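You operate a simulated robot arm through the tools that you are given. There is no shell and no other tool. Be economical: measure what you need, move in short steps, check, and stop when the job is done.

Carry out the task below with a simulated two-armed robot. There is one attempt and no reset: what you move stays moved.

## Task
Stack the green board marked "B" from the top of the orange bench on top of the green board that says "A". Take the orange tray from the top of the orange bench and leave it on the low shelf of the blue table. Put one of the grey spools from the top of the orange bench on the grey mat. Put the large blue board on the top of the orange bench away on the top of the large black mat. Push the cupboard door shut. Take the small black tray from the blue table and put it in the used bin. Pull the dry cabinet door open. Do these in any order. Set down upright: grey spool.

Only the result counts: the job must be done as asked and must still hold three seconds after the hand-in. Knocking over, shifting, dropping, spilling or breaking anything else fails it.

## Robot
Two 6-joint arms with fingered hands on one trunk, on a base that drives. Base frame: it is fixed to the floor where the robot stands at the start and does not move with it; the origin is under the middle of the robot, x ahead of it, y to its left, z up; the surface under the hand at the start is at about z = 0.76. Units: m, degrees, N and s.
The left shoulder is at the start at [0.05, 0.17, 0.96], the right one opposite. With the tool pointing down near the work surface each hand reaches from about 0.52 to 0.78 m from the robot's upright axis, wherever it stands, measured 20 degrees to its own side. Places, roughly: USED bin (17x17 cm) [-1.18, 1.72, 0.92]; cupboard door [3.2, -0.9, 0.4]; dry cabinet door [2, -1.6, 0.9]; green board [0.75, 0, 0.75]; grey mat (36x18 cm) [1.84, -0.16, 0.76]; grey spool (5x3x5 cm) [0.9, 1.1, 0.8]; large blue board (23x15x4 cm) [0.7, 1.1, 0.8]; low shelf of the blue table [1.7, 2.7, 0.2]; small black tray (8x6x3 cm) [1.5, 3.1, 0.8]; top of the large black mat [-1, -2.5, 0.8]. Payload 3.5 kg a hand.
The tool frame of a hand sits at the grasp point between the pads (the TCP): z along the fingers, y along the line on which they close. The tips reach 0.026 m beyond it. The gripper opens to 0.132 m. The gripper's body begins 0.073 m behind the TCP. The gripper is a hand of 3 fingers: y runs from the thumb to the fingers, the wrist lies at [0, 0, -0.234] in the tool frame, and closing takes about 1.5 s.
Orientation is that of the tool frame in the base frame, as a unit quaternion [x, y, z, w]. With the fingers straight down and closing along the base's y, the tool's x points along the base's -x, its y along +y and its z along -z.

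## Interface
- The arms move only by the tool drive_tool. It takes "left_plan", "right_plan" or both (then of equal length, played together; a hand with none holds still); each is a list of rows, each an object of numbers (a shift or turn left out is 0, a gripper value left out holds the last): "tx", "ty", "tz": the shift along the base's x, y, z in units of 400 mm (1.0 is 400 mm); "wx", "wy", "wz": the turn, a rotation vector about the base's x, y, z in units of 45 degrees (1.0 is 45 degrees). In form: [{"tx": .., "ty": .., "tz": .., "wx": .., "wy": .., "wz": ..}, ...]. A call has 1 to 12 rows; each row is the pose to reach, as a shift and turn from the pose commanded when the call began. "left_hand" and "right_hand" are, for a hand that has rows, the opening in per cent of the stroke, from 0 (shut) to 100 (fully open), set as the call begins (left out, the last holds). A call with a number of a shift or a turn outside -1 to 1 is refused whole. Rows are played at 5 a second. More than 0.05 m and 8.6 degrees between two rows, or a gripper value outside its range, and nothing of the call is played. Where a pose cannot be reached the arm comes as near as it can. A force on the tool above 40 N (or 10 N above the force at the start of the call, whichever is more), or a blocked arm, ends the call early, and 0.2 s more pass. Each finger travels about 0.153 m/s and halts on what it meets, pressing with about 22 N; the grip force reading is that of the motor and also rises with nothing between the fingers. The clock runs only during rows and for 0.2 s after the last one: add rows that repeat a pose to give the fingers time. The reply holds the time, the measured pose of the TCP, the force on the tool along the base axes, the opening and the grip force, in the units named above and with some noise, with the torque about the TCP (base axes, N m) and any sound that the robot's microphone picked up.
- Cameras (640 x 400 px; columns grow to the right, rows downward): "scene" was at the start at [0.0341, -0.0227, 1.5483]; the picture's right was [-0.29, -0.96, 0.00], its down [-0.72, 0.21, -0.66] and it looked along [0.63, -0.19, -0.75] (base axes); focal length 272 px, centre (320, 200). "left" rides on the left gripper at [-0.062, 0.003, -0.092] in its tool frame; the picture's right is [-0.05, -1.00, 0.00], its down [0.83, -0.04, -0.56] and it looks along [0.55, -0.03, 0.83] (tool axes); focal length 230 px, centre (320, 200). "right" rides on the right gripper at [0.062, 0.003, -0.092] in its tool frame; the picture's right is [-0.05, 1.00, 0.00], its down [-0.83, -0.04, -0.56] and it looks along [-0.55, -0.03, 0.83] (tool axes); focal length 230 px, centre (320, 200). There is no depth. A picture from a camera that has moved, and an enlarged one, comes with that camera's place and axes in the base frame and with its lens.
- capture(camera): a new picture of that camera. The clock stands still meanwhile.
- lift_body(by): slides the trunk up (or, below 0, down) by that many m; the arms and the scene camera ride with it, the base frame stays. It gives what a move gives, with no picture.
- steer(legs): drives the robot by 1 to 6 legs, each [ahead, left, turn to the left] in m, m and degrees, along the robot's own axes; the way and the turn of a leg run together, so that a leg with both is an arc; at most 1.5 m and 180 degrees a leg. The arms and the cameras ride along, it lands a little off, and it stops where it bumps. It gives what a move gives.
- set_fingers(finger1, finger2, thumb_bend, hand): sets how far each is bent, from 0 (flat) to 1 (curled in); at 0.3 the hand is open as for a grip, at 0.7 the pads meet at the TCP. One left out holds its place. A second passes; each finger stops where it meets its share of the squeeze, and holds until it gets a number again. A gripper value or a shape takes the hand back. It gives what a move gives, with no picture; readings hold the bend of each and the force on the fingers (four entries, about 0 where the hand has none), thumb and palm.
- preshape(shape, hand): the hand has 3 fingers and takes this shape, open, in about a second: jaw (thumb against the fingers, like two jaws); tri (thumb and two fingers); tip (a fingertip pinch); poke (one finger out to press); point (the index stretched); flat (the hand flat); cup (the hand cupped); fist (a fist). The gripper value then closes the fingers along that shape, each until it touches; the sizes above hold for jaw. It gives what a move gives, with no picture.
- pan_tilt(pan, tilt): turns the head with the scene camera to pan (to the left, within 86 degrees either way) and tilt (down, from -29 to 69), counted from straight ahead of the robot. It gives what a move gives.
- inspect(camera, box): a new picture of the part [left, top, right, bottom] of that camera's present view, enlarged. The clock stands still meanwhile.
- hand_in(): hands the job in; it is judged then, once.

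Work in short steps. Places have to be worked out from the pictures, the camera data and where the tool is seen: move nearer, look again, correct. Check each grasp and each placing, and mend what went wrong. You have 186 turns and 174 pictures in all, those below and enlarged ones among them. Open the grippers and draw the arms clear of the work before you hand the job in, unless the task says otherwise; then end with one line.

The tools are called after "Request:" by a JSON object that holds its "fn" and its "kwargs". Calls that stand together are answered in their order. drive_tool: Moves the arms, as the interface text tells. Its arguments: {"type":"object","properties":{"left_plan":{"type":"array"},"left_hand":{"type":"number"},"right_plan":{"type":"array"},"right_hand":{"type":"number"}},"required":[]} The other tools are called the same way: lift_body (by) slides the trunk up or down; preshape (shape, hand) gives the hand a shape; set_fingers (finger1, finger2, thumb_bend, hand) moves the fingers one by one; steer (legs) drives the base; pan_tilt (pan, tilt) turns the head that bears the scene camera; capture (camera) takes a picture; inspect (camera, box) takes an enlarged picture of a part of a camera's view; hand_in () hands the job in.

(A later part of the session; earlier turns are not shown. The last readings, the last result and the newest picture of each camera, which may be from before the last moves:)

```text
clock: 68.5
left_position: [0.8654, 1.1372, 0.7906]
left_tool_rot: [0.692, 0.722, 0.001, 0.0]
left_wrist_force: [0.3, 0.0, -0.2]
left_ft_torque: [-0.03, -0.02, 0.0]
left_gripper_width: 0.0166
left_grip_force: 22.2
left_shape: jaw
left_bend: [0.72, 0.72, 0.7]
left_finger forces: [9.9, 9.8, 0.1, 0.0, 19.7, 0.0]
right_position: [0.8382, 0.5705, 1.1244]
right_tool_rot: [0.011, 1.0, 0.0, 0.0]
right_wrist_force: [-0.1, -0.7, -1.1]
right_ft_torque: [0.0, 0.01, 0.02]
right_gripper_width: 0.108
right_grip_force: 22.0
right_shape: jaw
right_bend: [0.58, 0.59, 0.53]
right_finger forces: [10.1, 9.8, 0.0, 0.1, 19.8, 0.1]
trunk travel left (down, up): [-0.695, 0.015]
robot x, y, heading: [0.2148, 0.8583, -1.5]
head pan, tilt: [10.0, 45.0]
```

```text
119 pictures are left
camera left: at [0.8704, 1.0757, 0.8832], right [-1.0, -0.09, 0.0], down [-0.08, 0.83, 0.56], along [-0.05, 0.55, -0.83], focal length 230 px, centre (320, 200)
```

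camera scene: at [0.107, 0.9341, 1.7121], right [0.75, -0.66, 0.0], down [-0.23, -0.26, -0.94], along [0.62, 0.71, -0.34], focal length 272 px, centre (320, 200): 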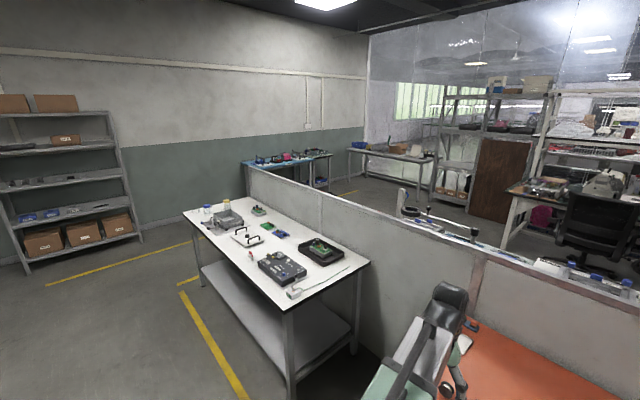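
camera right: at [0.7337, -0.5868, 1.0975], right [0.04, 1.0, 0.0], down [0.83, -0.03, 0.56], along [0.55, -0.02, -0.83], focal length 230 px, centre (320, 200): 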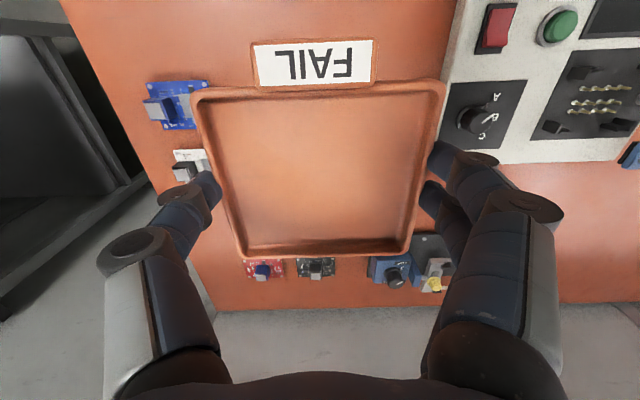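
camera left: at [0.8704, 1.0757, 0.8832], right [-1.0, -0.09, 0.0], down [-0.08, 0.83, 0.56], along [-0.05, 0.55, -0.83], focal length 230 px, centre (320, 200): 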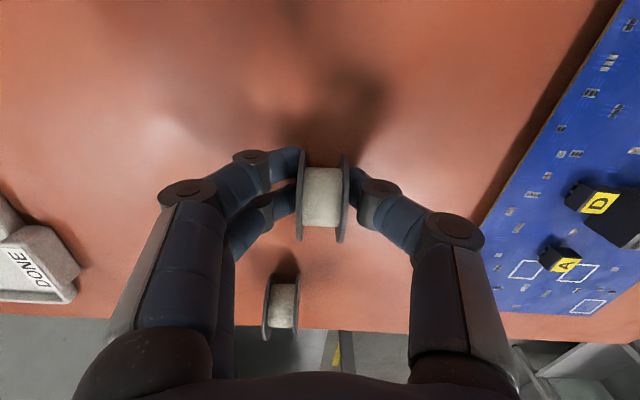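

Spool held upright at 20 N. I lift it, back out, and drive left along the aisle toward the partition's end.

Request:
{"fn": "drive_tool", "kwargs": {"left_plan": [{"tz": 0.1}, {"tz": 0.2}, {"tz": 0.3}, {"tz": 0.4}, {"tz": 0.5}, {"tz": 0.6}, {"tz": 0.6}]}}

Request:
{"fn": "steer", "kwargs": {"legs": [[-0.45, 0, 1], [0, 1.5, 0], [0, 1.4, 0]]}}

Request:
{"fn": "pan_tilt", "kwargs": {"pan": 0, "tilt": 25}}

Request:
{"fn": "capture", "kwargs": {"camera": "scene"}}

Request:
{"fn": "pan_tilt", "kwargs": {"pan": 40, "tilt": 30}}

Request:
{"fn": "capture", "kwargs": {"camera": "scene"}}

```text
clock: 70.1
left_position: [0.8664, 1.1382, 1.0312]
left_tool_rot: [0.692, 0.722, 0.0, 0.0]
left_wrist_force: [-0.4, -0.6, -0.1]
left_ft_torque: [-0.01, 0.02, 0.01]
left_gripper_width: 0.0166
left_grip_force: 21.9
left_shape: jaw
left_bend: [0.72, 0.72, 0.7]
left_finger forces: [9.9, 9.7, 0.0, 0.0, 19.7, 0.1]
right_position: [0.839, 0.5695, 1.125]
right_tool_rot: [0.011, 1.0, 0.001, 0.0]
right_wrist_force: [1.3, -0.1, -1.1]
right_ft_torque: [0.01, -0.02, 0.0]
right_gripper_width: 0.1077
right_grip_force: 22.0
right_shape: jaw
right_bend: [0.58, 0.59, 0.53]
right_finger forces: [10.1, 9.9, 0.0, 0.1, 19.9, 0.0]
trunk travel left (down, up): [-0.695, 0.015]
robot x, y, heading: [0.2154, 0.8631, -1.1]
head pan, tilt: [10.0, 45.0]
```

```text
clock: 86.3
left_position: [0.4904, 4.0053, 1.0309]
left_tool_rot: [0.698, 0.716, 0.001, 0.0]
left_wrist_force: [-0.3, 0.5, 0.1]
left_ft_torque: [0.03, 0.01, 0.01]
left_gripper_width: 0.0168
left_grip_force: 22.3
left_shape: jaw
left_bend: [0.72, 0.72, 0.7]
left_finger forces: [9.9, 9.8, 0.1, 0.0, 19.7, 0.0]
right_position: [0.4512, 3.4389, 1.125]
right_tool_rot: [0.019, 1.0, 0.0, -0.001]
right_wrist_force: [-0.3, 0.5, -0.9]
right_ft_torque: [-0.03, 0.01, -0.01]
right_gripper_width: 0.1079
right_grip_force: 22.0
right_shape: jaw
right_bend: [0.58, 0.59, 0.53]
right_finger forces: [10.0, 9.8, 0.0, 0.0, 19.9, 0.0]
trunk travel left (down, up): [-0.695, 0.015]
robot x, y, heading: [-0.166, 3.7424, -2.2]
head pan, tilt: [10.0, 45.0]
```

```text
clock: 87.1
left_position: [0.4885, 4.0066, 1.0298]
left_tool_rot: [0.698, 0.716, 0.001, 0.0]
left_wrist_force: [0.1, 0.0, -0.5]
left_ft_torque: [0.03, 0.03, -0.02]
left_gripper_width: 0.0167
left_grip_force: 22.3
left_shape: jaw
left_bend: [0.72, 0.72, 0.7]
left_finger forces: [10.0, 9.9, 0.1, 0.0, 19.7, 0.1]
right_position: [0.4509, 3.4395, 1.1252]
right_tool_rot: [0.019, 1.0, 0.0, 0.0]
right_wrist_force: [0.8, 0.1, -0.3]
right_ft_torque: [0.0, -0.02, 0.01]
right_gripper_width: 0.1078
right_grip_force: 21.6
right_shape: jaw
right_bend: [0.58, 0.59, 0.53]
right_finger forces: [10.1, 9.8, 0.1, 0.1, 19.9, 0.0]
trunk travel left (down, up): [-0.695, 0.015]
robot x, y, heading: [-0.1687, 3.7384, -2.0]
head pan, tilt: [0.0, 25.0]
```

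```text
118 pictures are left
camera scene: at [-0.1166, 3.7388, 1.7039], right [-0.04, -1.0, 0.0], down [-0.42, 0.02, -0.91], along [0.91, -0.03, -0.42], focal length 272 px, centre (320, 200)
```

scene: 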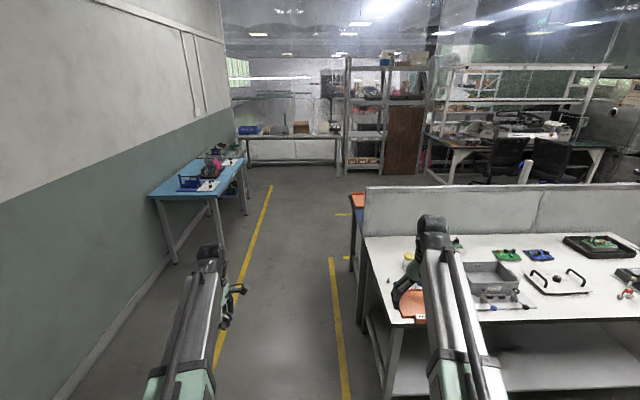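

```text
clock: 88.2
left_position: [0.4895, 4.0062, 1.0314]
left_tool_rot: [0.698, 0.716, 0.001, -0.002]
left_wrist_force: [-0.5, -0.5, 0.1]
left_ft_torque: [-0.01, 0.01, 0.02]
left_gripper_width: 0.0166
left_grip_force: 22.2
left_shape: jaw
left_bend: [0.72, 0.72, 0.7]
left_finger forces: [9.9, 9.8, 0.1, 0.0, 19.7, 0.0]
right_position: [0.4517, 3.4407, 1.1245]
right_tool_rot: [0.019, 1.0, 0.001, 0.0]
right_wrist_force: [0.1, 0.0, -1.5]
right_ft_torque: [-0.03, 0.0, 0.03]
right_gripper_width: 0.1078
right_grip_force: 22.1
right_shape: jaw
right_bend: [0.58, 0.59, 0.53]
right_finger forces: [10.1, 9.8, 0.0, 0.0, 19.9, 0.1]
trunk travel left (down, up): [-0.695, 0.015]
robot x, y, heading: [-0.1683, 3.7411, -2.1]
head pan, tilt: [40.0, 30.0]
```

```text
117 pictures are left
camera scene: at [-0.1372, 3.7976, 1.6961], right [0.61, -0.79, 0.0], down [-0.4, -0.31, -0.87], along [0.68, 0.53, -0.5], focal length 272 px, centre (320, 200)
```

scene: 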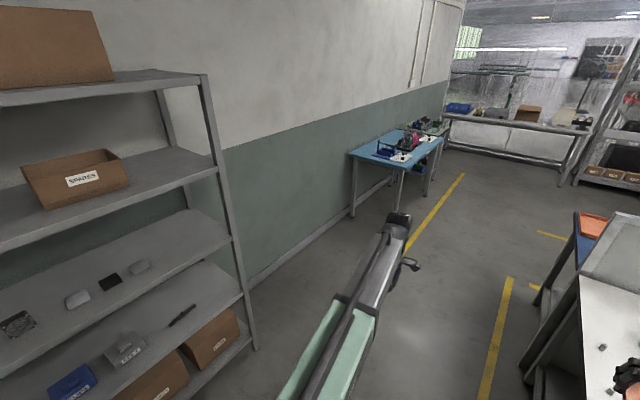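

The corridor (y≈3.55–4.45) leads past the partition end; a table with an orange item stands behind it. I centre in the corridor and drive ahead.

Request:
{"fn": "steer", "kwargs": {"legs": [[0, 0.28, 2], [1.4, 0, 0]]}}

Request:
{"fn": "pan_tilt", "kwargs": {"pan": -50, "tilt": 30}}

Request:
{"fn": "capture", "kwargs": {"camera": "scene"}}

Request:
{"fn": "pan_tilt", "kwargs": {"pan": 0, "tilt": 30}}

Request:
{"fn": "capture", "kwargs": {"camera": "scene"}}

```text
clock: 96.7
left_position: [1.8673, 4.3559, 1.0306]
left_tool_rot: [0.673, 0.74, 0.001, 0.0]
left_wrist_force: [0.1, 0.0, -0.4]
left_ft_torque: [0.01, -0.02, 0.02]
left_gripper_width: 0.0167
left_grip_force: 21.7
left_shape: jaw
left_bend: [0.72, 0.72, 0.7]
left_finger forces: [9.9, 9.7, 0.0, 0.0, 19.6, 0.0]
right_position: [1.869, 3.7892, 1.1252]
right_tool_rot: [-0.015, 1.0, 0.0, 0.0]
right_wrist_force: [-0.4, 0.0, -1.4]
right_ft_torque: [0.01, -0.03, 0.02]
right_gripper_width: 0.108
right_grip_force: 21.4
right_shape: jaw
right_bend: [0.58, 0.59, 0.53]
right_finger forces: [10.1, 9.9, 0.0, 0.0, 20.0, 0.0]
trunk travel left (down, up): [-0.695, 0.015]
robot x, y, heading: [1.2276, 4.0473, 1.8]
head pan, tilt: [40.0, 30.0]
```

```text
clock: 98.4
left_position: [1.8652, 4.3574, 1.0302]
left_tool_rot: [0.673, 0.739, 0.001, 0.0]
left_wrist_force: [0.6, 0.3, 0.0]
left_ft_torque: [0.0, -0.01, 0.01]
left_gripper_width: 0.0165
left_grip_force: 21.9
left_shape: jaw
left_bend: [0.72, 0.72, 0.7]
left_finger forces: [9.9, 9.8, 0.0, 0.0, 19.7, 0.0]
right_position: [1.8684, 3.7898, 1.1257]
right_tool_rot: [-0.016, 1.0, 0.001, 0.0]
right_wrist_force: [-0.3, 0.1, -1.5]
right_ft_torque: [-0.01, 0.0, 0.0]
right_gripper_width: 0.108
right_grip_force: 21.8
right_shape: jaw
right_bend: [0.58, 0.59, 0.53]
right_finger forces: [10.1, 9.9, 0.0, 0.0, 19.9, 0.1]
trunk travel left (down, up): [-0.695, 0.015]
robot x, y, heading: [1.2272, 4.0484, 1.7]
head pan, tilt: [-50.0, 30.0]
```

```text
116 pictures are left
camera scene: at [1.2491, 3.9779, 1.6961], right [-0.75, -0.67, 0.0], down [-0.33, 0.37, -0.87], along [0.58, -0.65, -0.5], focal length 272 px, centre (320, 200)
```

scene: 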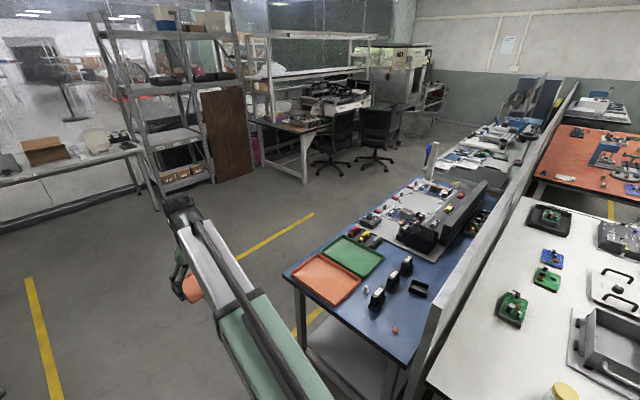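

```text
clock: 99.5
left_position: [1.8673, 4.3556, 1.0307]
left_tool_rot: [0.673, 0.74, 0.0, -0.001]
left_wrist_force: [-0.4, -0.5, 0.0]
left_ft_torque: [0.01, -0.03, 0.0]
left_gripper_width: 0.0167
left_grip_force: 22.2
left_shape: jaw
left_bend: [0.72, 0.72, 0.7]
left_finger forces: [9.9, 9.8, 0.0, 0.2, 19.7, 0.0]
right_position: [1.8694, 3.7898, 1.1249]
right_tool_rot: [-0.015, 1.0, 0.0, 0.0]
right_wrist_force: [-0.5, 0.2, -0.6]
right_ft_torque: [-0.02, -0.02, -0.01]
right_gripper_width: 0.108
right_grip_force: 22.0
right_shape: jaw
right_bend: [0.58, 0.59, 0.53]
right_finger forces: [10.1, 9.8, 0.1, 0.1, 20.0, 0.0]
trunk travel left (down, up): [-0.695, 0.015]
robot x, y, heading: [1.232, 4.0482, 1.9]
head pan, tilt: [0.0, 30.0]
```

```text
115 pictures are left
camera scene: at [1.2792, 4.048, 1.6961], right [0.03, -1.0, 0.0], down [-0.5, -0.02, -0.87], along [0.87, 0.03, -0.5], focal length 272 px, centre (320, 200)
```

scene: 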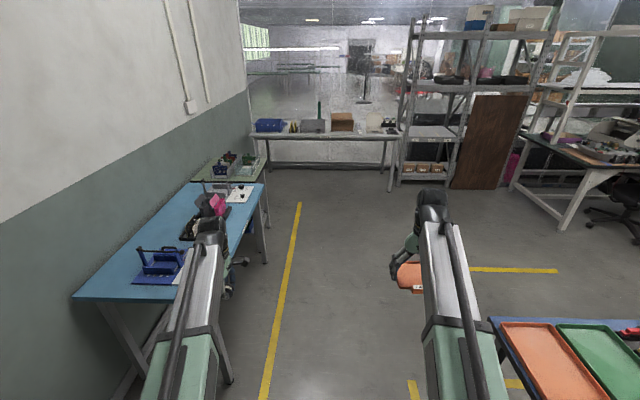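

The blue table (x≈1.37–2.0, y≈1.9–3.41) with the low shelf is found. I'll approach its end facing -y, so the left hand hangs outside the table while the trunk goes down.

Request:
{"fn": "steer", "kwargs": {"legs": [[0.74, 0.03, 0], [0, 0, -91.8]]}}

Request:
{"fn": "pan_tilt", "kwargs": {"pan": 0, "tilt": 50}}

Request:
{"fn": "capture", "kwargs": {"camera": "scene"}}

Request:
{"fn": "capture", "kwargs": {"camera": "right"}}

```text
clock: 107.5
left_position: [2.247, 3.4447, 1.0295]
left_tool_rot: [1.0, 0.02, 0.001, -0.001]
left_wrist_force: [-0.2, -0.3, 0.4]
left_ft_torque: [0.0, -0.06, 0.02]
left_gripper_width: 0.0163
left_grip_force: 22.1
left_shape: jaw
left_bend: [0.72, 0.72, 0.7]
left_finger forces: [9.8, 9.6, 0.0, 0.0, 19.3, 0.0]
right_position: [1.6801, 3.4741, 1.1251]
right_tool_rot: [0.715, 0.699, 0.0, -0.001]
right_wrist_force: [-0.4, 0.2, -2.1]
right_ft_torque: [-0.01, 0.0, 0.03]
right_gripper_width: 0.1077
right_grip_force: 21.7
right_shape: jaw
right_bend: [0.58, 0.59, 0.53]
right_finger forces: [9.9, 9.6, 0.0, 0.0, 19.8, 0.0]
trunk travel left (down, up): [-0.695, 0.015]
robot x, y, heading: [1.9696, 4.0981, -91.2]
head pan, tilt: [0.0, 30.0]
```

```text
clock: 108.3
left_position: [2.2468, 3.4455, 1.0305]
left_tool_rot: [1.0, 0.02, 0.0, 0.0]
left_wrist_force: [0.4, 0.5, -0.7]
left_ft_torque: [0.02, 0.03, -0.02]
left_gripper_width: 0.0166
left_grip_force: 22.3
left_shape: jaw
left_bend: [0.72, 0.72, 0.7]
left_finger forces: [9.6, 9.7, 0.1, 0.0, 19.3, 0.0]
right_position: [1.6802, 3.4737, 1.1261]
right_tool_rot: [0.715, 0.699, 0.001, 0.0]
right_wrist_force: [0.7, -0.5, -0.4]
right_ft_torque: [-0.02, 0.02, -0.03]
right_gripper_width: 0.1079
right_grip_force: 22.2
right_shape: jaw
right_bend: [0.58, 0.59, 0.53]
right_finger forces: [9.9, 9.8, 0.1, 0.0, 19.7, 0.0]
trunk travel left (down, up): [-0.695, 0.015]
robot x, y, heading: [1.9719, 4.1003, -91.0]
head pan, tilt: [0.0, 50.0]
```

```text
114 pictures are left
camera scene: at [1.9698, 4.0615, 1.6666], right [-1.0, 0.02, 0.0], down [0.02, 0.77, -0.64], along [-0.01, -0.64, -0.77], focal length 272 px, centre (320, 200)
```

scene: 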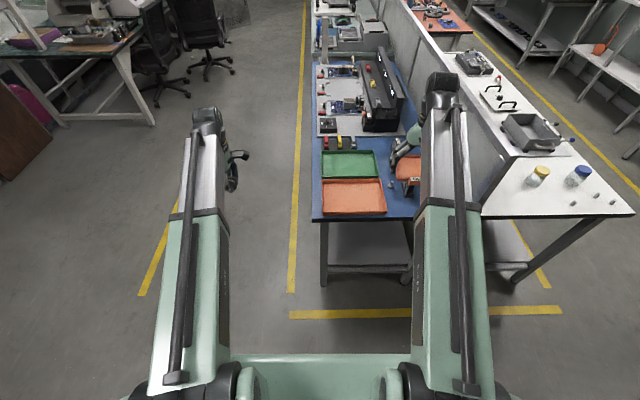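

```text
113 pictures are left
camera right: at [1.6842, 3.5365, 1.217], right [1.0, -0.07, 0.0], down [-0.06, -0.83, 0.56], along [-0.04, -0.55, -0.83], focal length 230 px, centre (320, 200)
```

right: 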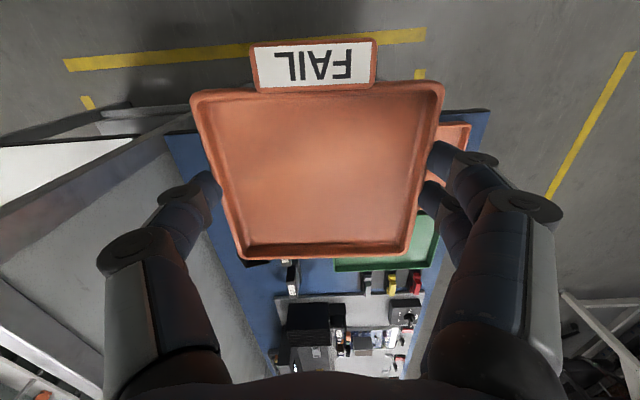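

Table legs at x≈1.45 and 1.95, shelf end at y≈3.36. I back up a little, then lower the trunk with the hands outside the table.

Request:
{"fn": "steer", "kwargs": {"legs": [[-0.12, 0, 1]]}}

Request:
{"fn": "lift_body", "kwargs": {"by": -0.35}}

Request:
{"fn": "capture", "kwargs": {"camera": "scene"}}

```text
clock: 109.6
left_position: [2.2581, 3.5711, 1.0313]
left_tool_rot: [1.0, 0.028, 0.001, 0.001]
left_wrist_force: [-0.8, 0.6, -0.2]
left_ft_torque: [-0.02, 0.02, -0.03]
left_gripper_width: 0.0165
left_grip_force: 21.8
left_shape: jaw
left_bend: [0.72, 0.72, 0.7]
left_finger forces: [9.7, 9.7, 0.1, 0.0, 19.4, 0.1]
right_position: [1.691, 3.5911, 1.1261]
right_tool_rot: [0.709, 0.705, 0.0, 0.0]
right_wrist_force: [-0.3, 0.9, -0.3]
right_ft_torque: [-0.03, 0.02, 0.01]
right_gripper_width: 0.1078
right_grip_force: 21.7
right_shape: jaw
right_bend: [0.58, 0.59, 0.53]
right_finger forces: [9.9, 9.6, 0.0, 0.0, 19.7, 0.1]
trunk travel left (down, up): [-0.695, 0.015]
robot x, y, heading: [1.9776, 4.2153, -90.5]
head pan, tilt: [0.0, 50.0]
```

```text
clock: 113.0
left_position: [2.258, 3.5705, 0.6802]
left_tool_rot: [1.0, 0.028, 0.001, 0.0]
left_wrist_force: [-0.7, 0.2, -0.4]
left_ft_torque: [-0.03, 0.01, -0.01]
left_gripper_width: 0.0161
left_grip_force: 22.2
left_shape: jaw
left_bend: [0.72, 0.72, 0.7]
left_finger forces: [9.7, 9.7, 0.0, 0.0, 19.5, 0.0]
right_position: [1.6923, 3.5905, 0.7757]
right_tool_rot: [0.709, 0.705, -0.001, 0.0]
right_wrist_force: [-1.3, 0.6, -1.2]
right_ft_torque: [-0.01, -0.02, -0.03]
right_gripper_width: 0.108
right_grip_force: 22.2
right_shape: jaw
right_bend: [0.58, 0.59, 0.53]
right_finger forces: [9.9, 9.8, 0.1, 0.0, 19.7, 0.0]
trunk travel left (down, up): [-0.345, 0.365]
robot x, y, heading: [1.9759, 4.2163, -90.5]
head pan, tilt: [0.0, 50.0]
```

```text
112 pictures are left
camera scene: at [1.9722, 4.1814, 1.3166], right [-1.0, 0.01, 0.0], down [0.01, 0.77, -0.64], along [0.0, -0.64, -0.77], focal length 272 px, centre (320, 200)
```

scene: 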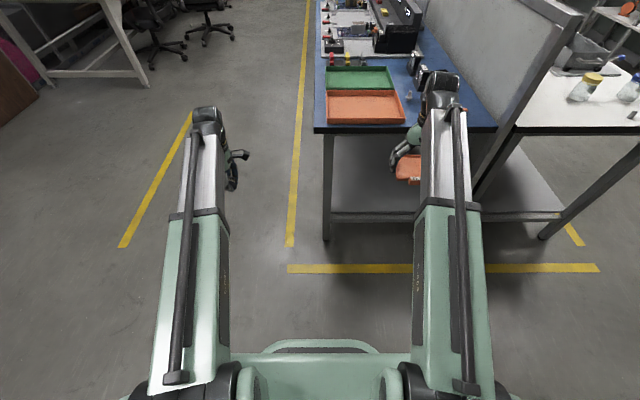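

Continuing down; then lower the right hand to just above shelf level outside the table.

Request:
{"fn": "lift_body", "kwargs": {"by": -0.34}}

Request:
{"fn": "drive_tool", "kwargs": {"right_plan": [{"tz": -0.1}, {"tz": -0.2}, {"tz": -0.3}, {"tz": -0.4}, {"tz": -0.44}, {"tz": -0.44}]}}

Request:
{"fn": "pan_tilt", "kwargs": {"pan": -15, "tilt": 35}}

Request:
{"fn": "capture", "kwargs": {"camera": "scene"}}

Request:
{"fn": "capture", "kwargs": {"camera": "right"}}

```text
clock: 116.3
left_position: [2.2596, 3.5706, 0.3407]
left_tool_rot: [1.0, 0.028, 0.001, -0.001]
left_wrist_force: [-0.4, 0.8, -1.1]
left_ft_torque: [0.0, -0.01, 0.02]
left_gripper_width: 0.0162
left_grip_force: 21.7
left_shape: jaw
left_bend: [0.72, 0.72, 0.7]
left_finger forces: [9.7, 9.6, 0.1, 0.1, 19.5, 0.0]
right_position: [1.6924, 3.5899, 0.4357]
right_tool_rot: [0.71, 0.704, 0.0, -0.001]
right_wrist_force: [-0.5, 0.0, -1.0]
right_ft_torque: [0.02, 0.02, 0.03]
right_gripper_width: 0.1077
right_grip_force: 22.2
right_shape: jaw
right_bend: [0.58, 0.59, 0.53]
right_finger forces: [9.9, 9.8, 0.0, 0.0, 19.8, 0.0]
trunk travel left (down, up): [-0.005, 0.705]
robot x, y, heading: [1.9752, 4.2128, -90.5]
head pan, tilt: [0.0, 50.0]
```

```text
clock: 117.7
left_position: [2.2585, 3.5705, 0.3399]
left_tool_rot: [1.0, 0.027, 0.001, 0.0]
left_wrist_force: [0.5, 0.3, -0.6]
left_ft_torque: [-0.03, 0.02, 0.0]
left_gripper_width: 0.0163
left_grip_force: 21.9
left_shape: jaw
left_bend: [0.72, 0.72, 0.7]
left_finger forces: [9.7, 9.8, 0.0, 0.0, 19.4, 0.0]
right_position: [1.6918, 3.5871, 0.2596]
right_tool_rot: [0.71, 0.704, 0.0, 0.001]
right_wrist_force: [-0.4, -0.4, -0.9]
right_ft_torque: [-0.02, 0.0, 0.0]
right_gripper_width: 0.1079
right_grip_force: 21.8
right_shape: jaw
right_bend: [0.58, 0.59, 0.53]
right_finger forces: [10.0, 9.7, 0.0, 0.0, 19.8, 0.1]
trunk travel left (down, up): [-0.005, 0.705]
robot x, y, heading: [1.97, 4.2191, -90.4]
head pan, tilt: [0.0, 50.0]
```

```text
clock: 118.5
left_position: [2.2578, 3.5701, 0.3402]
left_tool_rot: [1.0, 0.028, 0.001, 0.001]
left_wrist_force: [0.5, 0.3, -0.8]
left_ft_torque: [0.01, 0.03, -0.01]
left_gripper_width: 0.0164
left_grip_force: 22.0
left_shape: jaw
left_bend: [0.72, 0.72, 0.7]
left_finger forces: [9.8, 9.7, 0.0, 0.0, 19.4, 0.0]
right_position: [1.6905, 3.5881, 0.2605]
right_tool_rot: [0.709, 0.705, 0.0, -0.001]
right_wrist_force: [-0.6, 0.4, -1.1]
right_ft_torque: [-0.03, -0.01, -0.01]
right_gripper_width: 0.1076
right_grip_force: 22.1
right_shape: jaw
right_bend: [0.58, 0.59, 0.53]
right_finger forces: [9.9, 9.8, 0.0, 0.0, 19.7, 0.1]
trunk travel left (down, up): [-0.005, 0.705]
robot x, y, heading: [1.9725, 4.2165, -90.5]
head pan, tilt: [-15.0, 35.0]
```

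```text
111 pictures are left
camera scene: at [1.9494, 4.1735, 0.9982], right [-0.96, 0.26, 0.0], down [0.15, 0.55, -0.82], along [-0.22, -0.79, -0.57], focal length 272 px, centre (320, 200)
```

scene: 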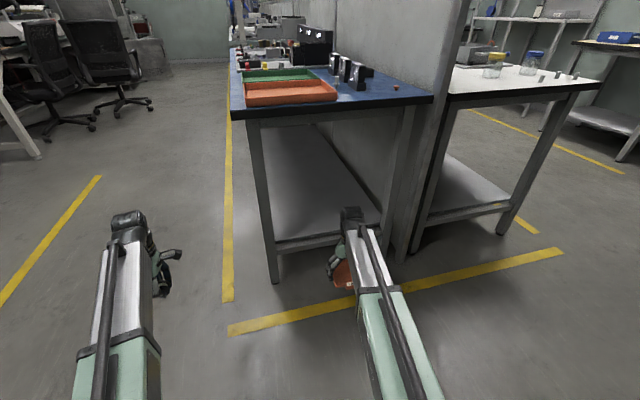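

```text
110 pictures are left
camera right: at [1.6945, 3.6499, 0.3519], right [1.0, -0.06, 0.0], down [-0.05, -0.83, 0.56], along [-0.03, -0.55, -0.83], focal length 230 px, centre (320, 200)
```

right: 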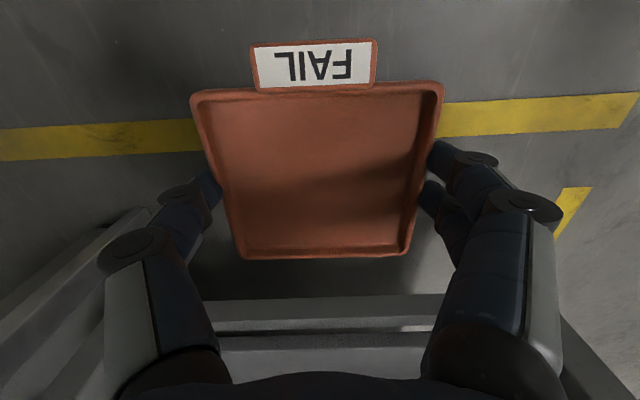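

The shelf edge seems at y≈3.37, z≈0.22. I raise the hand 4 cm and drive in 0.35 m.

Request:
{"fn": "drive_tool", "kwargs": {"right_plan": [{"tz": 0.06}, {"tz": 0.11}, {"tz": 0.11}]}}

Request:
{"fn": "steer", "kwargs": {"legs": [[0.2, 0, 0]]}}

Request:
{"fn": "capture", "kwargs": {"camera": "scene"}}

Request:
{"fn": "capture", "kwargs": {"camera": "right"}}

```text
clock: 119.3
left_position: [2.2581, 3.5718, 0.3418]
left_tool_rot: [1.0, 0.028, 0.001, -0.001]
left_wrist_force: [0.1, 0.3, -1.5]
left_ft_torque: [0.0, 0.0, 0.01]
left_gripper_width: 0.0164
left_grip_force: 22.1
left_shape: jaw
left_bend: [0.72, 0.72, 0.7]
left_finger forces: [9.8, 9.7, 0.0, 0.0, 19.4, 0.0]
right_position: [1.6909, 3.5887, 0.3044]
right_tool_rot: [0.709, 0.705, 0.001, 0.0]
right_wrist_force: [0.0, 0.1, -1.6]
right_ft_torque: [-0.03, 0.02, -0.01]
right_gripper_width: 0.1079
right_grip_force: 21.6
right_shape: jaw
right_bend: [0.58, 0.59, 0.53]
right_finger forces: [9.8, 9.7, 0.0, 0.0, 19.7, 0.0]
trunk travel left (down, up): [-0.005, 0.705]
robot x, y, heading: [1.9694, 4.2198, -90.5]
head pan, tilt: [-15.0, 35.0]
```

```text
clock: 120.9
left_position: [2.2555, 3.3652, 0.3415]
left_tool_rot: [1.0, 0.026, 0.002, 0.0]
left_wrist_force: [-0.7, -0.2, 0.3]
left_ft_torque: [0.0, 0.0, -0.04]
left_gripper_width: 0.0163
left_grip_force: 21.8
left_shape: jaw
left_bend: [0.72, 0.72, 0.7]
left_finger forces: [9.7, 9.7, 0.0, 0.0, 19.4, 0.0]
right_position: [1.6873, 3.3858, 0.3045]
right_tool_rot: [0.711, 0.703, 0.001, 0.0]
right_wrist_force: [0.1, 0.4, -0.9]
right_ft_torque: [-0.01, -0.01, 0.02]
right_gripper_width: 0.1077
right_grip_force: 21.1
right_shape: jaw
right_bend: [0.58, 0.59, 0.53]
right_finger forces: [9.8, 9.7, 0.0, 0.0, 19.7, 0.0]
trunk travel left (down, up): [-0.005, 0.705]
robot x, y, heading: [1.9693, 4.0128, -90.6]
head pan, tilt: [-15.0, 35.0]
```

```text
109 pictures are left
camera scene: at [1.9474, 3.9697, 0.9983], right [-0.96, 0.27, 0.0], down [0.15, 0.55, -0.82], along [-0.22, -0.79, -0.57], focal length 272 px, centre (320, 200)
```

scene: 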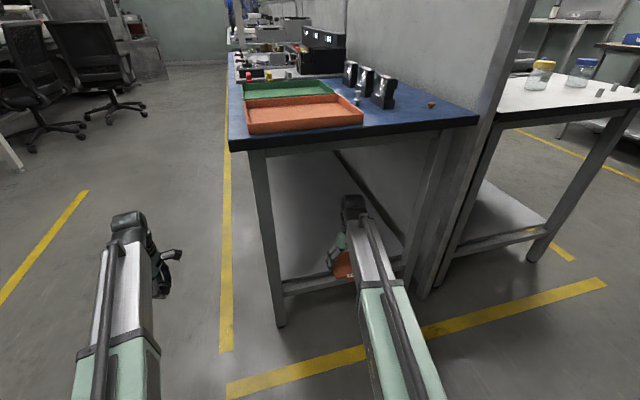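

```text
108 pictures are left
camera right: at [1.6906, 3.4476, 0.3962], right [1.0, -0.06, 0.0], down [-0.05, -0.83, 0.56], along [-0.04, -0.55, -0.83], focal length 230 px, centre (320, 200)
```

right: 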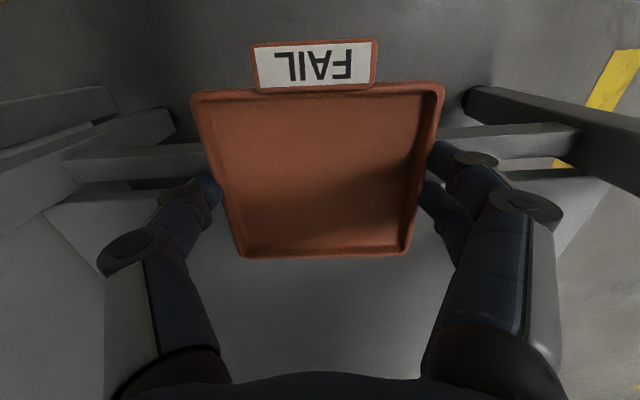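

Clear on both sides. I drive in a further 0.18 m, then look.

Request:
{"fn": "steer", "kwargs": {"legs": [[0.18, 0, 0]]}}

Request:
{"fn": "capture", "kwargs": {"camera": "right"}}

Request:
{"fn": "capture", "kwargs": {"camera": "scene"}}

```text
clock: 122.4
left_position: [2.2504, 3.1861, 0.3407]
left_tool_rot: [1.0, 0.025, 0.001, -0.001]
left_wrist_force: [-0.4, 0.9, -0.5]
left_ft_torque: [-0.03, 0.0, -0.02]
left_gripper_width: 0.0166
left_grip_force: 21.8
left_shape: jaw
left_bend: [0.72, 0.72, 0.7]
left_finger forces: [9.8, 9.7, 0.1, 0.1, 19.4, 0.1]
right_position: [1.6831, 3.2059, 0.304]
right_tool_rot: [0.712, 0.702, 0.0, 0.0]
right_wrist_force: [-0.5, 0.9, -0.9]
right_ft_torque: [0.03, 0.01, 0.01]
right_gripper_width: 0.1079
right_grip_force: 22.5
right_shape: jaw
right_bend: [0.58, 0.59, 0.53]
right_finger forces: [9.9, 9.6, 0.0, 0.0, 19.6, 0.0]
trunk travel left (down, up): [-0.005, 0.705]
robot x, y, heading: [1.9694, 3.8347, -90.8]
head pan, tilt: [-15.0, 35.0]
```

```text
107 pictures are left
camera right: at [1.6865, 3.2692, 0.3962], right [1.0, -0.07, 0.0], down [-0.05, -0.83, 0.56], along [-0.04, -0.55, -0.83], focal length 230 px, centre (320, 200)
```

right: 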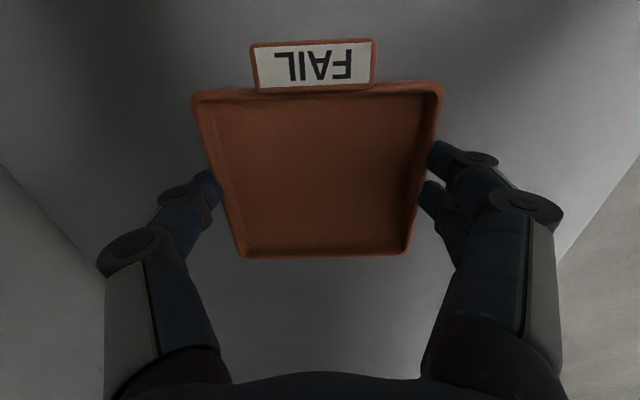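

```text
106 pictures are left
camera scene: at [1.9451, 3.7905, 0.9983], right [-0.96, 0.27, 0.0], down [0.16, 0.55, -0.82], along [-0.22, -0.79, -0.57], focal length 272 px, centre (320, 200)
```

scene: 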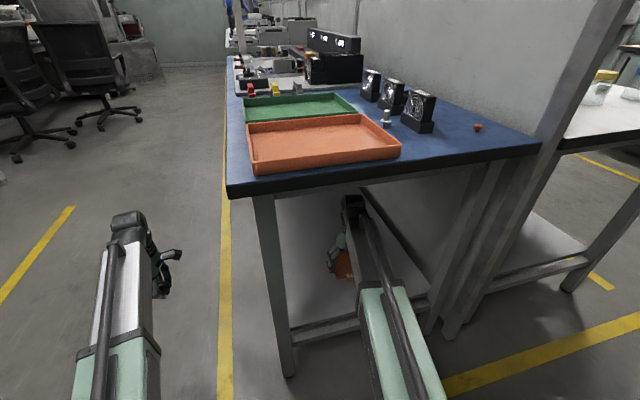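

The tray is over the shelf. I lower toward z≈0.23 in small steps with force sensing.

Request:
{"fn": "drive_tool", "kwargs": {"right_plan": [{"tz": -0.08}, {"tz": -0.14}, {"tz": -0.16}, {"tz": -0.17}, {"tz": -0.18}, {"tz": -0.185}, {"tz": -0.19}]}}

```text
clock: 123.3
left_position: [2.2513, 3.185, 0.3421]
left_tool_rot: [1.0, 0.024, 0.001, 0.0]
left_wrist_force: [0.1, -0.2, -0.9]
left_ft_torque: [-0.01, -0.01, 0.02]
left_gripper_width: 0.0164
left_grip_force: 21.8
left_shape: jaw
left_bend: [0.72, 0.72, 0.7]
left_finger forces: [9.7, 9.7, 0.0, 0.0, 19.3, 0.0]
right_position: [1.6835, 3.2075, 0.2457]
right_tool_rot: [0.713, 0.702, -0.003, 0.001]
right_wrist_force: [1.7, 7.3, 23.3]
right_ft_torque: [0.23, -0.21, 0.01]
right_gripper_width: 0.1069
right_grip_force: 22.3
right_shape: jaw
right_bend: [0.59, 0.59, 0.54]
right_finger forces: [16.0, 15.6, 0.0, 0.0, 28.6, 0.0]
trunk travel left (down, up): [-0.005, 0.705]
robot x, y, heading: [1.9713, 3.8393, -90.9]
head pan, tilt: [-15.0, 35.0]
stopped in row 4 (right hand): the force on the tool passed its limit at 45 N (the readings are from after the stop); the commanded pose is now the measured one
```

Contact at TCP 0.246 — the tray is on the shelf. I relieve 1–2 mm and open.

Request:
{"fn": "drive_tool", "kwargs": {"right_plan": [{"tz": 0.004}, {"tz": 0.004}]}}

Request:
{"fn": "drive_tool", "kwargs": {"right_plan": [{}, {}, {}, {}], "right_hand": 100}}

Request:
{"fn": "drive_tool", "kwargs": {"right_plan": [{"tz": 0.06}, {"tz": 0.15}, {"tz": 0.2}]}}

Request:
{"fn": "capture", "kwargs": {"camera": "right"}}

```text
clock: 123.9
left_position: [2.2495, 3.1842, 0.3425]
left_tool_rot: [1.0, 0.025, 0.001, 0.0]
left_wrist_force: [0.6, 0.3, -0.8]
left_ft_torque: [0.01, 0.01, 0.01]
left_gripper_width: 0.0164
left_grip_force: 22.5
left_shape: jaw
left_bend: [0.72, 0.72, 0.7]
left_finger forces: [9.8, 9.7, 0.1, 0.1, 19.5, 0.0]
right_position: [1.6826, 3.2081, 0.2453]
right_tool_rot: [0.712, 0.702, -0.003, 0.002]
right_wrist_force: [0.2, 5.1, 20.4]
right_ft_torque: [0.15, -0.18, -0.06]
right_gripper_width: 0.1069
right_grip_force: 22.4
right_shape: jaw
right_bend: [0.59, 0.59, 0.54]
right_finger forces: [15.4, 15.4, 0.1, 0.0, 26.6, 0.0]
trunk travel left (down, up): [-0.005, 0.705]
robot x, y, heading: [1.9683, 3.8375, -90.6]
head pan, tilt: [-15.0, 35.0]
```

```text
clock: 124.9
left_position: [2.2507, 3.1855, 0.3416]
left_tool_rot: [1.0, 0.025, 0.001, 0.0]
left_wrist_force: [-0.5, 0.2, 0.0]
left_ft_torque: [-0.01, 0.02, 0.02]
left_gripper_width: 0.0162
left_grip_force: 22.2
left_shape: jaw
left_bend: [0.72, 0.72, 0.7]
left_finger forces: [9.8, 9.7, 0.0, 0.1, 19.4, 0.1]
right_position: [1.6833, 3.2067, 0.245]
right_tool_rot: [0.712, 0.702, -0.002, 0.001]
right_wrist_force: [-4.3, -2.5, 10.6]
right_ft_torque: [-0.06, -0.38, -0.08]
right_gripper_width: 0.1314
right_grip_force: 0.1
right_shape: jaw
right_bend: [0.32, 0.32, 0.3]
right_finger forces: [4.9, 4.2, 0.1, 0.0, 2.4, 0.1]
trunk travel left (down, up): [-0.005, 0.705]
robot x, y, heading: [1.9678, 3.8332, -91.0]
head pan, tilt: [-15.0, 35.0]
```

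```text
clock: 125.7
left_position: [2.249, 3.1844, 0.341]
left_tool_rot: [1.0, 0.025, 0.0, 0.001]
left_wrist_force: [-0.2, 0.3, 0.2]
left_ft_torque: [0.03, -0.01, 0.01]
left_gripper_width: 0.0164
left_grip_force: 21.4
left_shape: jaw
left_bend: [0.72, 0.72, 0.7]
left_finger forces: [9.7, 9.7, 0.0, 0.0, 19.4, 0.1]
right_position: [1.6845, 3.2084, 0.3248]
right_tool_rot: [0.712, 0.702, -0.001, 0.0]
right_wrist_force: [-0.2, 0.2, -0.2]
right_ft_torque: [-0.02, -0.02, -0.02]
right_gripper_width: 0.1319
right_grip_force: 0.1
right_shape: jaw
right_bend: [0.3, 0.3, 0.3]
right_finger forces: [0.0, 0.1, 0.1, 0.1, 0.0, 0.0]
trunk travel left (down, up): [-0.005, 0.705]
robot x, y, heading: [1.9683, 3.8379, -90.5]
head pan, tilt: [-15.0, 35.0]
```

```text
105 pictures are left
camera right: at [1.6876, 3.2704, 0.4163], right [1.0, -0.07, 0.0], down [-0.05, -0.83, 0.56], along [-0.04, -0.56, -0.83], focal length 230 px, centre (320, 200)
```

right: 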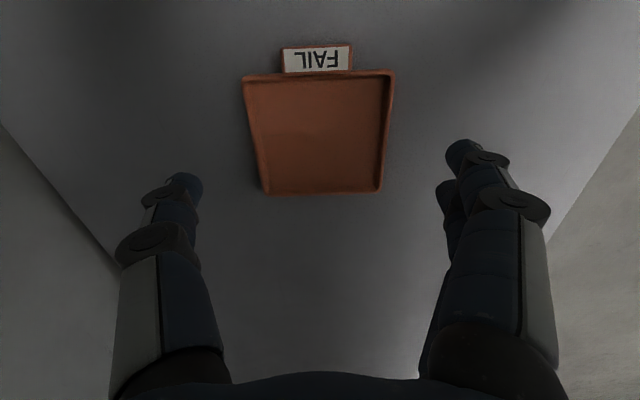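

The tray rests on the low shelf. I back out, raise the trunk and slide over to the back aisle at x≈2.6.

Request:
{"fn": "steer", "kwargs": {"legs": [[-0.45, 0, 0.5]]}}

Request:
{"fn": "lift_body", "kwargs": {"by": 0.65}}

Request:
{"fn": "steer", "kwargs": {"legs": [[0, 0.65, 0]]}}

Request:
{"fn": "pan_tilt", "kwargs": {"pan": 0, "tilt": 25}}

Request:
{"fn": "capture", "kwargs": {"camera": "scene"}}

```text
clock: 128.4
left_position: [2.2593, 3.6339, 0.3404]
left_tool_rot: [1.0, 0.027, 0.001, 0.0]
left_wrist_force: [0.6, 1.3, 0.7]
left_ft_torque: [-0.01, -0.02, -0.02]
left_gripper_width: 0.0166
left_grip_force: 21.7
left_shape: jaw
left_bend: [0.72, 0.72, 0.7]
left_finger forces: [9.7, 9.7, 0.0, 0.1, 19.4, 0.0]
right_position: [1.6919, 3.6524, 0.3242]
right_tool_rot: [0.71, 0.704, -0.002, 0.0]
right_wrist_force: [-0.8, 0.7, 0.4]
right_ft_torque: [-0.02, 0.01, 0.03]
right_gripper_width: 0.1318
right_grip_force: 0.0
right_shape: jaw
right_bend: [0.3, 0.3, 0.3]
right_finger forces: [0.0, 0.0, 0.0, 0.0, 0.0, 0.0]
trunk travel left (down, up): [-0.005, 0.705]
robot x, y, heading: [1.9754, 4.2846, -90.4]
head pan, tilt: [-15.0, 35.0]
```

```text
refused: 0.65 is not a number from -0.4 to 0.4
```

```text
clock: 132.1
left_position: [2.9222, 3.635, 0.3407]
left_tool_rot: [0.999, 0.033, 0.002, 0.0]
left_wrist_force: [0.2, 0.5, -0.6]
left_ft_torque: [0.01, 0.0, 0.01]
left_gripper_width: 0.0163
left_grip_force: 21.9
left_shape: jaw
left_bend: [0.72, 0.72, 0.7]
left_finger forces: [9.8, 9.7, 0.0, 0.0, 19.4, 0.0]
right_position: [2.3552, 3.6475, 0.3241]
right_tool_rot: [0.706, 0.708, -0.002, 0.002]
right_wrist_force: [-0.5, 0.5, 0.1]
right_ft_torque: [0.01, -0.04, 0.0]
right_gripper_width: 0.132
right_grip_force: 0.0
right_shape: jaw
right_bend: [0.3, 0.3, 0.3]
right_finger forces: [0.1, 0.0, 0.1, 0.1, 0.0, 0.0]
trunk travel left (down, up): [-0.005, 0.705]
robot x, y, heading: [2.6296, 4.2798, -90.0]
head pan, tilt: [-15.0, 35.0]
```

```text
clock: 132.8
left_position: [2.9215, 3.6328, 0.3408]
left_tool_rot: [0.999, 0.033, 0.001, 0.0]
left_wrist_force: [1.2, -0.2, 0.0]
left_ft_torque: [0.01, 0.01, -0.03]
left_gripper_width: 0.0161
left_grip_force: 22.0
left_shape: jaw
left_bend: [0.72, 0.72, 0.7]
left_finger forces: [9.7, 9.7, 0.0, 0.1, 19.5, 0.0]
right_position: [2.3561, 3.6471, 0.325]
right_tool_rot: [0.706, 0.709, -0.002, 0.001]
right_wrist_force: [-0.2, 0.5, 0.2]
right_ft_torque: [0.01, 0.06, 0.0]
right_gripper_width: 0.132
right_grip_force: 0.1
right_shape: jaw
right_bend: [0.3, 0.3, 0.3]
right_finger forces: [0.0, 0.0, 0.0, 0.0, 0.0, 0.0]
trunk travel left (down, up): [-0.005, 0.705]
robot x, y, heading: [2.631, 4.2779, -90.1]
head pan, tilt: [0.0, 25.0]
```

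```text
104 pictures are left
camera scene: at [2.6285, 4.2281, 1.014], right [-1.0, 0.0, 0.0], down [0.0, 0.42, -0.91], along [0.0, -0.91, -0.42], focal length 272 px, centre (320, 200)
```

scene: 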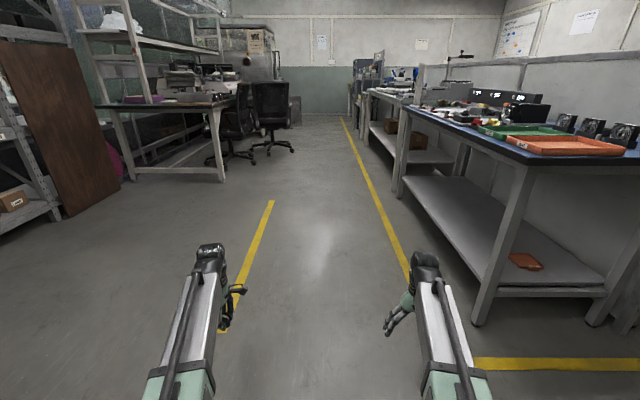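

Aisle clear. I raise the trunk and drive down the aisle, then look.

Request:
{"fn": "lift_body", "kwargs": {"by": 0.4}}

Request:
{"fn": "lift_body", "kwargs": {"by": 0.25}}

Request:
{"fn": "steer", "kwargs": {"legs": [[1.5, 0, 0], [1.3, 0, 0]]}}

Request:
{"fn": "pan_tilt", "kwargs": {"pan": -30, "tilt": 30}}

Request:
{"fn": "capture", "kwargs": {"camera": "scene"}}

Request:
{"fn": "pan_tilt", "kwargs": {"pan": 15, "tilt": 25}}

Request:
{"fn": "capture", "kwargs": {"camera": "scene"}}

```text
clock: 136.7
left_position: [2.9221, 3.6346, 0.7396]
left_tool_rot: [0.999, 0.032, 0.001, -0.001]
left_wrist_force: [0.3, -0.2, -1.4]
left_ft_torque: [-0.03, 0.01, 0.03]
left_gripper_width: 0.0165
left_grip_force: 21.8
left_shape: jaw
left_bend: [0.72, 0.72, 0.7]
left_finger forces: [9.7, 9.7, 0.0, 0.0, 19.4, 0.0]
right_position: [2.354, 3.6477, 0.7241]
right_tool_rot: [0.706, 0.709, -0.002, 0.001]
right_wrist_force: [-0.2, 0.1, -0.6]
right_ft_torque: [0.0, -0.01, -0.02]
right_gripper_width: 0.1318
right_grip_force: 0.0
right_shape: jaw
right_bend: [0.3, 0.3, 0.3]
right_finger forces: [0.0, 0.0, 0.0, 0.0, 0.0, 0.0]
trunk travel left (down, up): [-0.405, 0.305]
robot x, y, heading: [2.6329, 4.2805, -89.5]
head pan, tilt: [0.0, 25.0]
```

```text
clock: 139.3
left_position: [2.9216, 3.6352, 0.9898]
left_tool_rot: [0.999, 0.033, 0.001, 0.0]
left_wrist_force: [0.2, 0.2, -0.5]
left_ft_torque: [0.0, -0.01, 0.03]
left_gripper_width: 0.0163
left_grip_force: 22.1
left_shape: jaw
left_bend: [0.72, 0.72, 0.7]
left_finger forces: [9.8, 9.7, 0.0, 0.1, 19.4, 0.0]
right_position: [2.3548, 3.6483, 0.9744]
right_tool_rot: [0.705, 0.709, -0.001, 0.001]
right_wrist_force: [0.5, 0.1, 0.1]
right_ft_torque: [0.01, 0.0, 0.0]
right_gripper_width: 0.1319
right_grip_force: 0.1
right_shape: jaw
right_bend: [0.3, 0.3, 0.3]
right_finger forces: [0.0, 0.0, 0.0, 0.0, 0.0, 0.0]
trunk travel left (down, up): [-0.655, 0.055]
robot x, y, heading: [2.6261, 4.2767, -89.6]
head pan, tilt: [0.0, 25.0]
```

```text
clock: 152.9
left_position: [2.8014, 0.8093, 0.9916]
left_tool_rot: [1.0, 0.012, 0.001, 0.0]
left_wrist_force: [0.2, -0.7, 0.4]
left_ft_torque: [0.01, 0.02, -0.02]
left_gripper_width: 0.0164
left_grip_force: 22.3
left_shape: jaw
left_bend: [0.72, 0.72, 0.7]
left_finger forces: [9.7, 9.6, 0.0, 0.0, 19.4, 0.1]
right_position: [2.236, 0.8459, 0.9745]
right_tool_rot: [0.721, 0.693, -0.002, 0.0]
right_wrist_force: [0.0, 0.9, -0.5]
right_ft_torque: [0.02, 0.04, 0.0]
right_gripper_width: 0.1317
right_grip_force: 0.1
right_shape: jaw
right_bend: [0.3, 0.3, 0.3]
right_finger forces: [0.0, 0.1, 0.1, 0.0, 0.0, 0.0]
trunk travel left (down, up): [-0.655, 0.055]
robot x, y, heading: [2.5361, 1.4655, -92.2]
head pan, tilt: [0.0, 25.0]
```

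```text
clock: 153.8
left_position: [2.8018, 0.8101, 0.991]
left_tool_rot: [1.0, 0.012, 0.0, 0.0]
left_wrist_force: [0.7, -0.1, 0.6]
left_ft_torque: [-0.02, -0.01, 0.03]
left_gripper_width: 0.0162
left_grip_force: 22.4
left_shape: jaw
left_bend: [0.72, 0.72, 0.7]
left_finger forces: [9.7, 9.7, 0.0, 0.0, 19.4, 0.0]
right_position: [2.2364, 0.8463, 0.9746]
right_tool_rot: [0.721, 0.693, -0.001, 0.001]
right_wrist_force: [-1.0, -1.4, 0.3]
right_ft_torque: [-0.03, 0.01, 0.0]
right_gripper_width: 0.1319
right_grip_force: 0.1
right_shape: jaw
right_bend: [0.3, 0.3, 0.3]
right_finger forces: [0.0, 0.0, 0.0, 0.0, 0.0, 0.0]
trunk travel left (down, up): [-0.655, 0.055]
robot x, y, heading: [2.5375, 1.467, -92.1]
head pan, tilt: [-30.0, 30.0]
```

```text
103 pictures are left
camera scene: at [2.4894, 1.4302, 1.6561], right [-0.85, 0.53, 0.0], down [0.27, 0.42, -0.87], along [-0.46, -0.73, -0.5], focal length 272 px, centre (320, 200)
```

scene: 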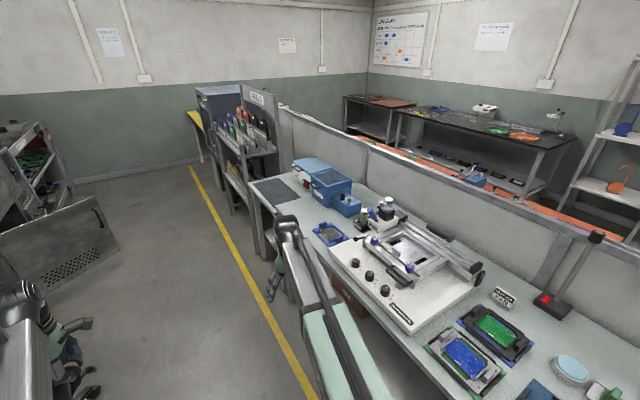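

```text
clock: 155.0
left_position: [2.801, 0.8097, 0.9911]
left_tool_rot: [1.0, 0.012, 0.001, 0.0]
left_wrist_force: [-0.6, 1.0, -0.4]
left_ft_torque: [0.0, -0.01, 0.03]
left_gripper_width: 0.0164
left_grip_force: 21.4
left_shape: jaw
left_bend: [0.72, 0.72, 0.7]
left_finger forces: [9.8, 9.7, 0.1, 0.0, 19.4, 0.1]
right_position: [2.235, 0.8465, 0.9745]
right_tool_rot: [0.72, 0.693, -0.002, 0.0]
right_wrist_force: [-0.2, -0.1, -0.4]
right_ft_torque: [0.01, 0.01, -0.05]
right_gripper_width: 0.132
right_grip_force: 0.1
right_shape: jaw
right_bend: [0.3, 0.3, 0.3]
right_finger forces: [0.0, 0.1, 0.1, 0.0, 0.1, 0.0]
trunk travel left (down, up): [-0.655, 0.055]
robot x, y, heading: [2.5328, 1.4685, -92.2]
head pan, tilt: [15.0, 25.0]
```

```text
102 pictures are left
camera scene: at [2.5579, 1.4169, 1.664], right [-0.98, -0.22, 0.0], down [-0.09, 0.41, -0.91], along [0.2, -0.88, -0.42], focal length 272 px, centre (320, 200)
```

scene: 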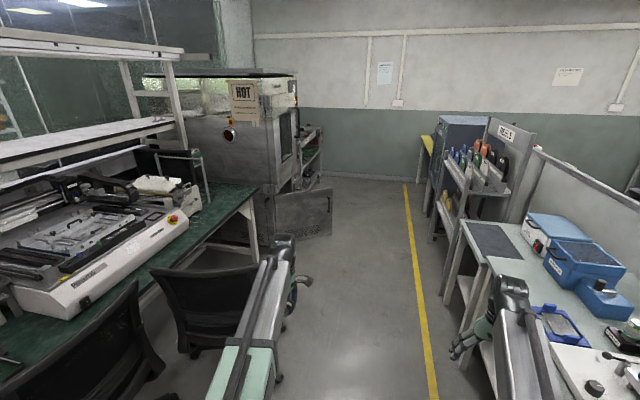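

The grey mat is at ≈(1.86,-0.15) on the table end; the cupboard door stands open under the oven, the dry cabinet is beyond the tool rack. I raise the spool, turn to face -x here and slide toward the mat.

Request:
{"fn": "lift_body", "kwargs": {"by": 0.05}}

Request:
{"fn": "drive_tool", "kwargs": {"left_plan": [{"tz": 0.08}, {"tz": 0.16}, {"tz": 0.2}], "right_plan": [{"tz": 0.08}, {"tz": 0.16}, {"tz": 0.2}]}}

Request:
{"fn": "steer", "kwargs": {"legs": [[0.4, 0, 0], [0, 0, -87.8]]}}

Request:
{"fn": "pan_tilt", "kwargs": {"pan": 20, "tilt": 45}}

Request:
{"fn": "capture", "kwargs": {"camera": "scene"}}

```text
clock: 155.9
left_position: [2.8016, 0.8091, 1.0407]
left_tool_rot: [1.0, 0.012, 0.001, 0.0]
left_wrist_force: [0.4, 0.0, -0.1]
left_ft_torque: [0.01, 0.02, 0.0]
left_gripper_width: 0.0167
left_grip_force: 22.1
left_shape: jaw
left_bend: [0.72, 0.72, 0.7]
left_finger forces: [9.6, 9.7, 0.0, 0.0, 19.4, 0.1]
right_position: [2.2363, 0.8457, 1.0256]
right_tool_rot: [0.72, 0.694, -0.001, 0.0]
right_wrist_force: [-0.1, 0.5, -0.5]
right_ft_torque: [0.04, 0.01, 0.01]
right_gripper_width: 0.1319
right_grip_force: 0.1
right_shape: jaw
right_bend: [0.3, 0.3, 0.3]
right_finger forces: [0.0, 0.0, 0.0, 0.0, 0.0, 0.1]
trunk travel left (down, up): [-0.705, 0.005]
robot x, y, heading: [2.5362, 1.4652, -92.2]
head pan, tilt: [15.0, 25.0]
```

```text
clock: 156.7
left_position: [2.8018, 0.8104, 1.1191]
left_tool_rot: [1.0, 0.011, 0.001, 0.0]
left_wrist_force: [-0.1, -0.5, -0.5]
left_ft_torque: [0.01, 0.01, -0.01]
left_gripper_width: 0.0163
left_grip_force: 22.0
left_shape: jaw
left_bend: [0.72, 0.72, 0.7]
left_finger forces: [9.7, 9.7, 0.0, 0.1, 19.4, 0.0]
right_position: [2.2349, 0.8459, 1.1055]
right_tool_rot: [0.721, 0.693, -0.002, 0.001]
right_wrist_force: [0.6, 0.4, 0.5]
right_ft_torque: [-0.02, 0.04, 0.01]
right_gripper_width: 0.1319
right_grip_force: 0.1
right_shape: jaw
right_bend: [0.3, 0.3, 0.3]
right_finger forces: [0.1, 0.0, 0.1, 0.0, 0.1, 0.0]
trunk travel left (down, up): [-0.705, 0.005]
robot x, y, heading: [2.5382, 1.4678, -92.0]
head pan, tilt: [15.0, 25.0]
```

```text
clock: 162.8
left_position: [1.8844, 0.7599, 1.1199]
left_tool_rot: [0.741, -0.672, 0.0, 0.0]
left_wrist_force: [0.0, 0.0, -0.5]
left_ft_torque: [0.03, -0.01, 0.0]
left_gripper_width: 0.016
left_grip_force: 21.9
left_shape: jaw
left_bend: [0.72, 0.72, 0.7]
left_finger forces: [9.5, 9.5, 0.1, 0.0, 19.1, 0.0]
right_position: [1.88, 1.3277, 1.1041]
right_tool_rot: [1.0, 0.017, -0.001, -0.001]
right_wrist_force: [1.6, 0.9, 0.0]
right_ft_torque: [0.03, -0.05, 0.01]
right_gripper_width: 0.1319
right_grip_force: 0.0
right_shape: jaw
right_bend: [0.3, 0.3, 0.3]
right_finger forces: [0.0, 0.0, 0.0, 0.0, 0.1, 0.0]
trunk travel left (down, up): [-0.705, 0.005]
robot x, y, heading: [2.5209, 1.0693, -177.8]
head pan, tilt: [15.0, 25.0]
```

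```text
clock: 163.7
left_position: [1.8843, 0.7591, 1.1192]
left_tool_rot: [0.741, -0.672, 0.001, 0.001]
left_wrist_force: [-0.3, -1.1, 0.1]
left_ft_torque: [-0.01, -0.04, -0.01]
left_gripper_width: 0.0159
left_grip_force: 21.8
left_shape: jaw
left_bend: [0.72, 0.72, 0.7]
left_finger forces: [9.5, 9.5, 0.0, 0.2, 19.1, 0.1]
right_position: [1.8793, 1.3272, 1.1054]
right_tool_rot: [1.0, 0.018, -0.002, -0.001]
right_wrist_force: [0.1, 0.5, 1.1]
right_ft_torque: [-0.01, 0.01, 0.0]
right_gripper_width: 0.132
right_grip_force: 0.1
right_shape: jaw
right_bend: [0.3, 0.3, 0.3]
right_finger forces: [0.0, 0.1, 0.1, 0.0, 0.1, 0.0]
trunk travel left (down, up): [-0.705, 0.005]
robot x, y, heading: [2.5262, 1.0737, -177.9]
head pan, tilt: [20.0, 45.0]
```

```text
101 pictures are left
camera scene: at [2.485, 1.0417, 1.6835], right [-0.37, 0.93, 0.0], down [0.66, 0.26, -0.71], along [-0.66, -0.26, -0.71], focal length 272 px, centre (320, 200)
```

scene: 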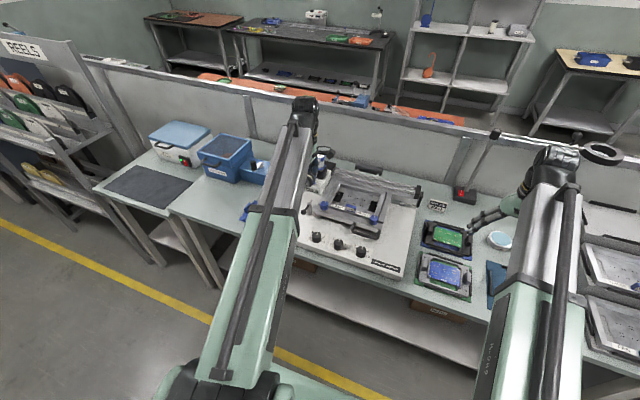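

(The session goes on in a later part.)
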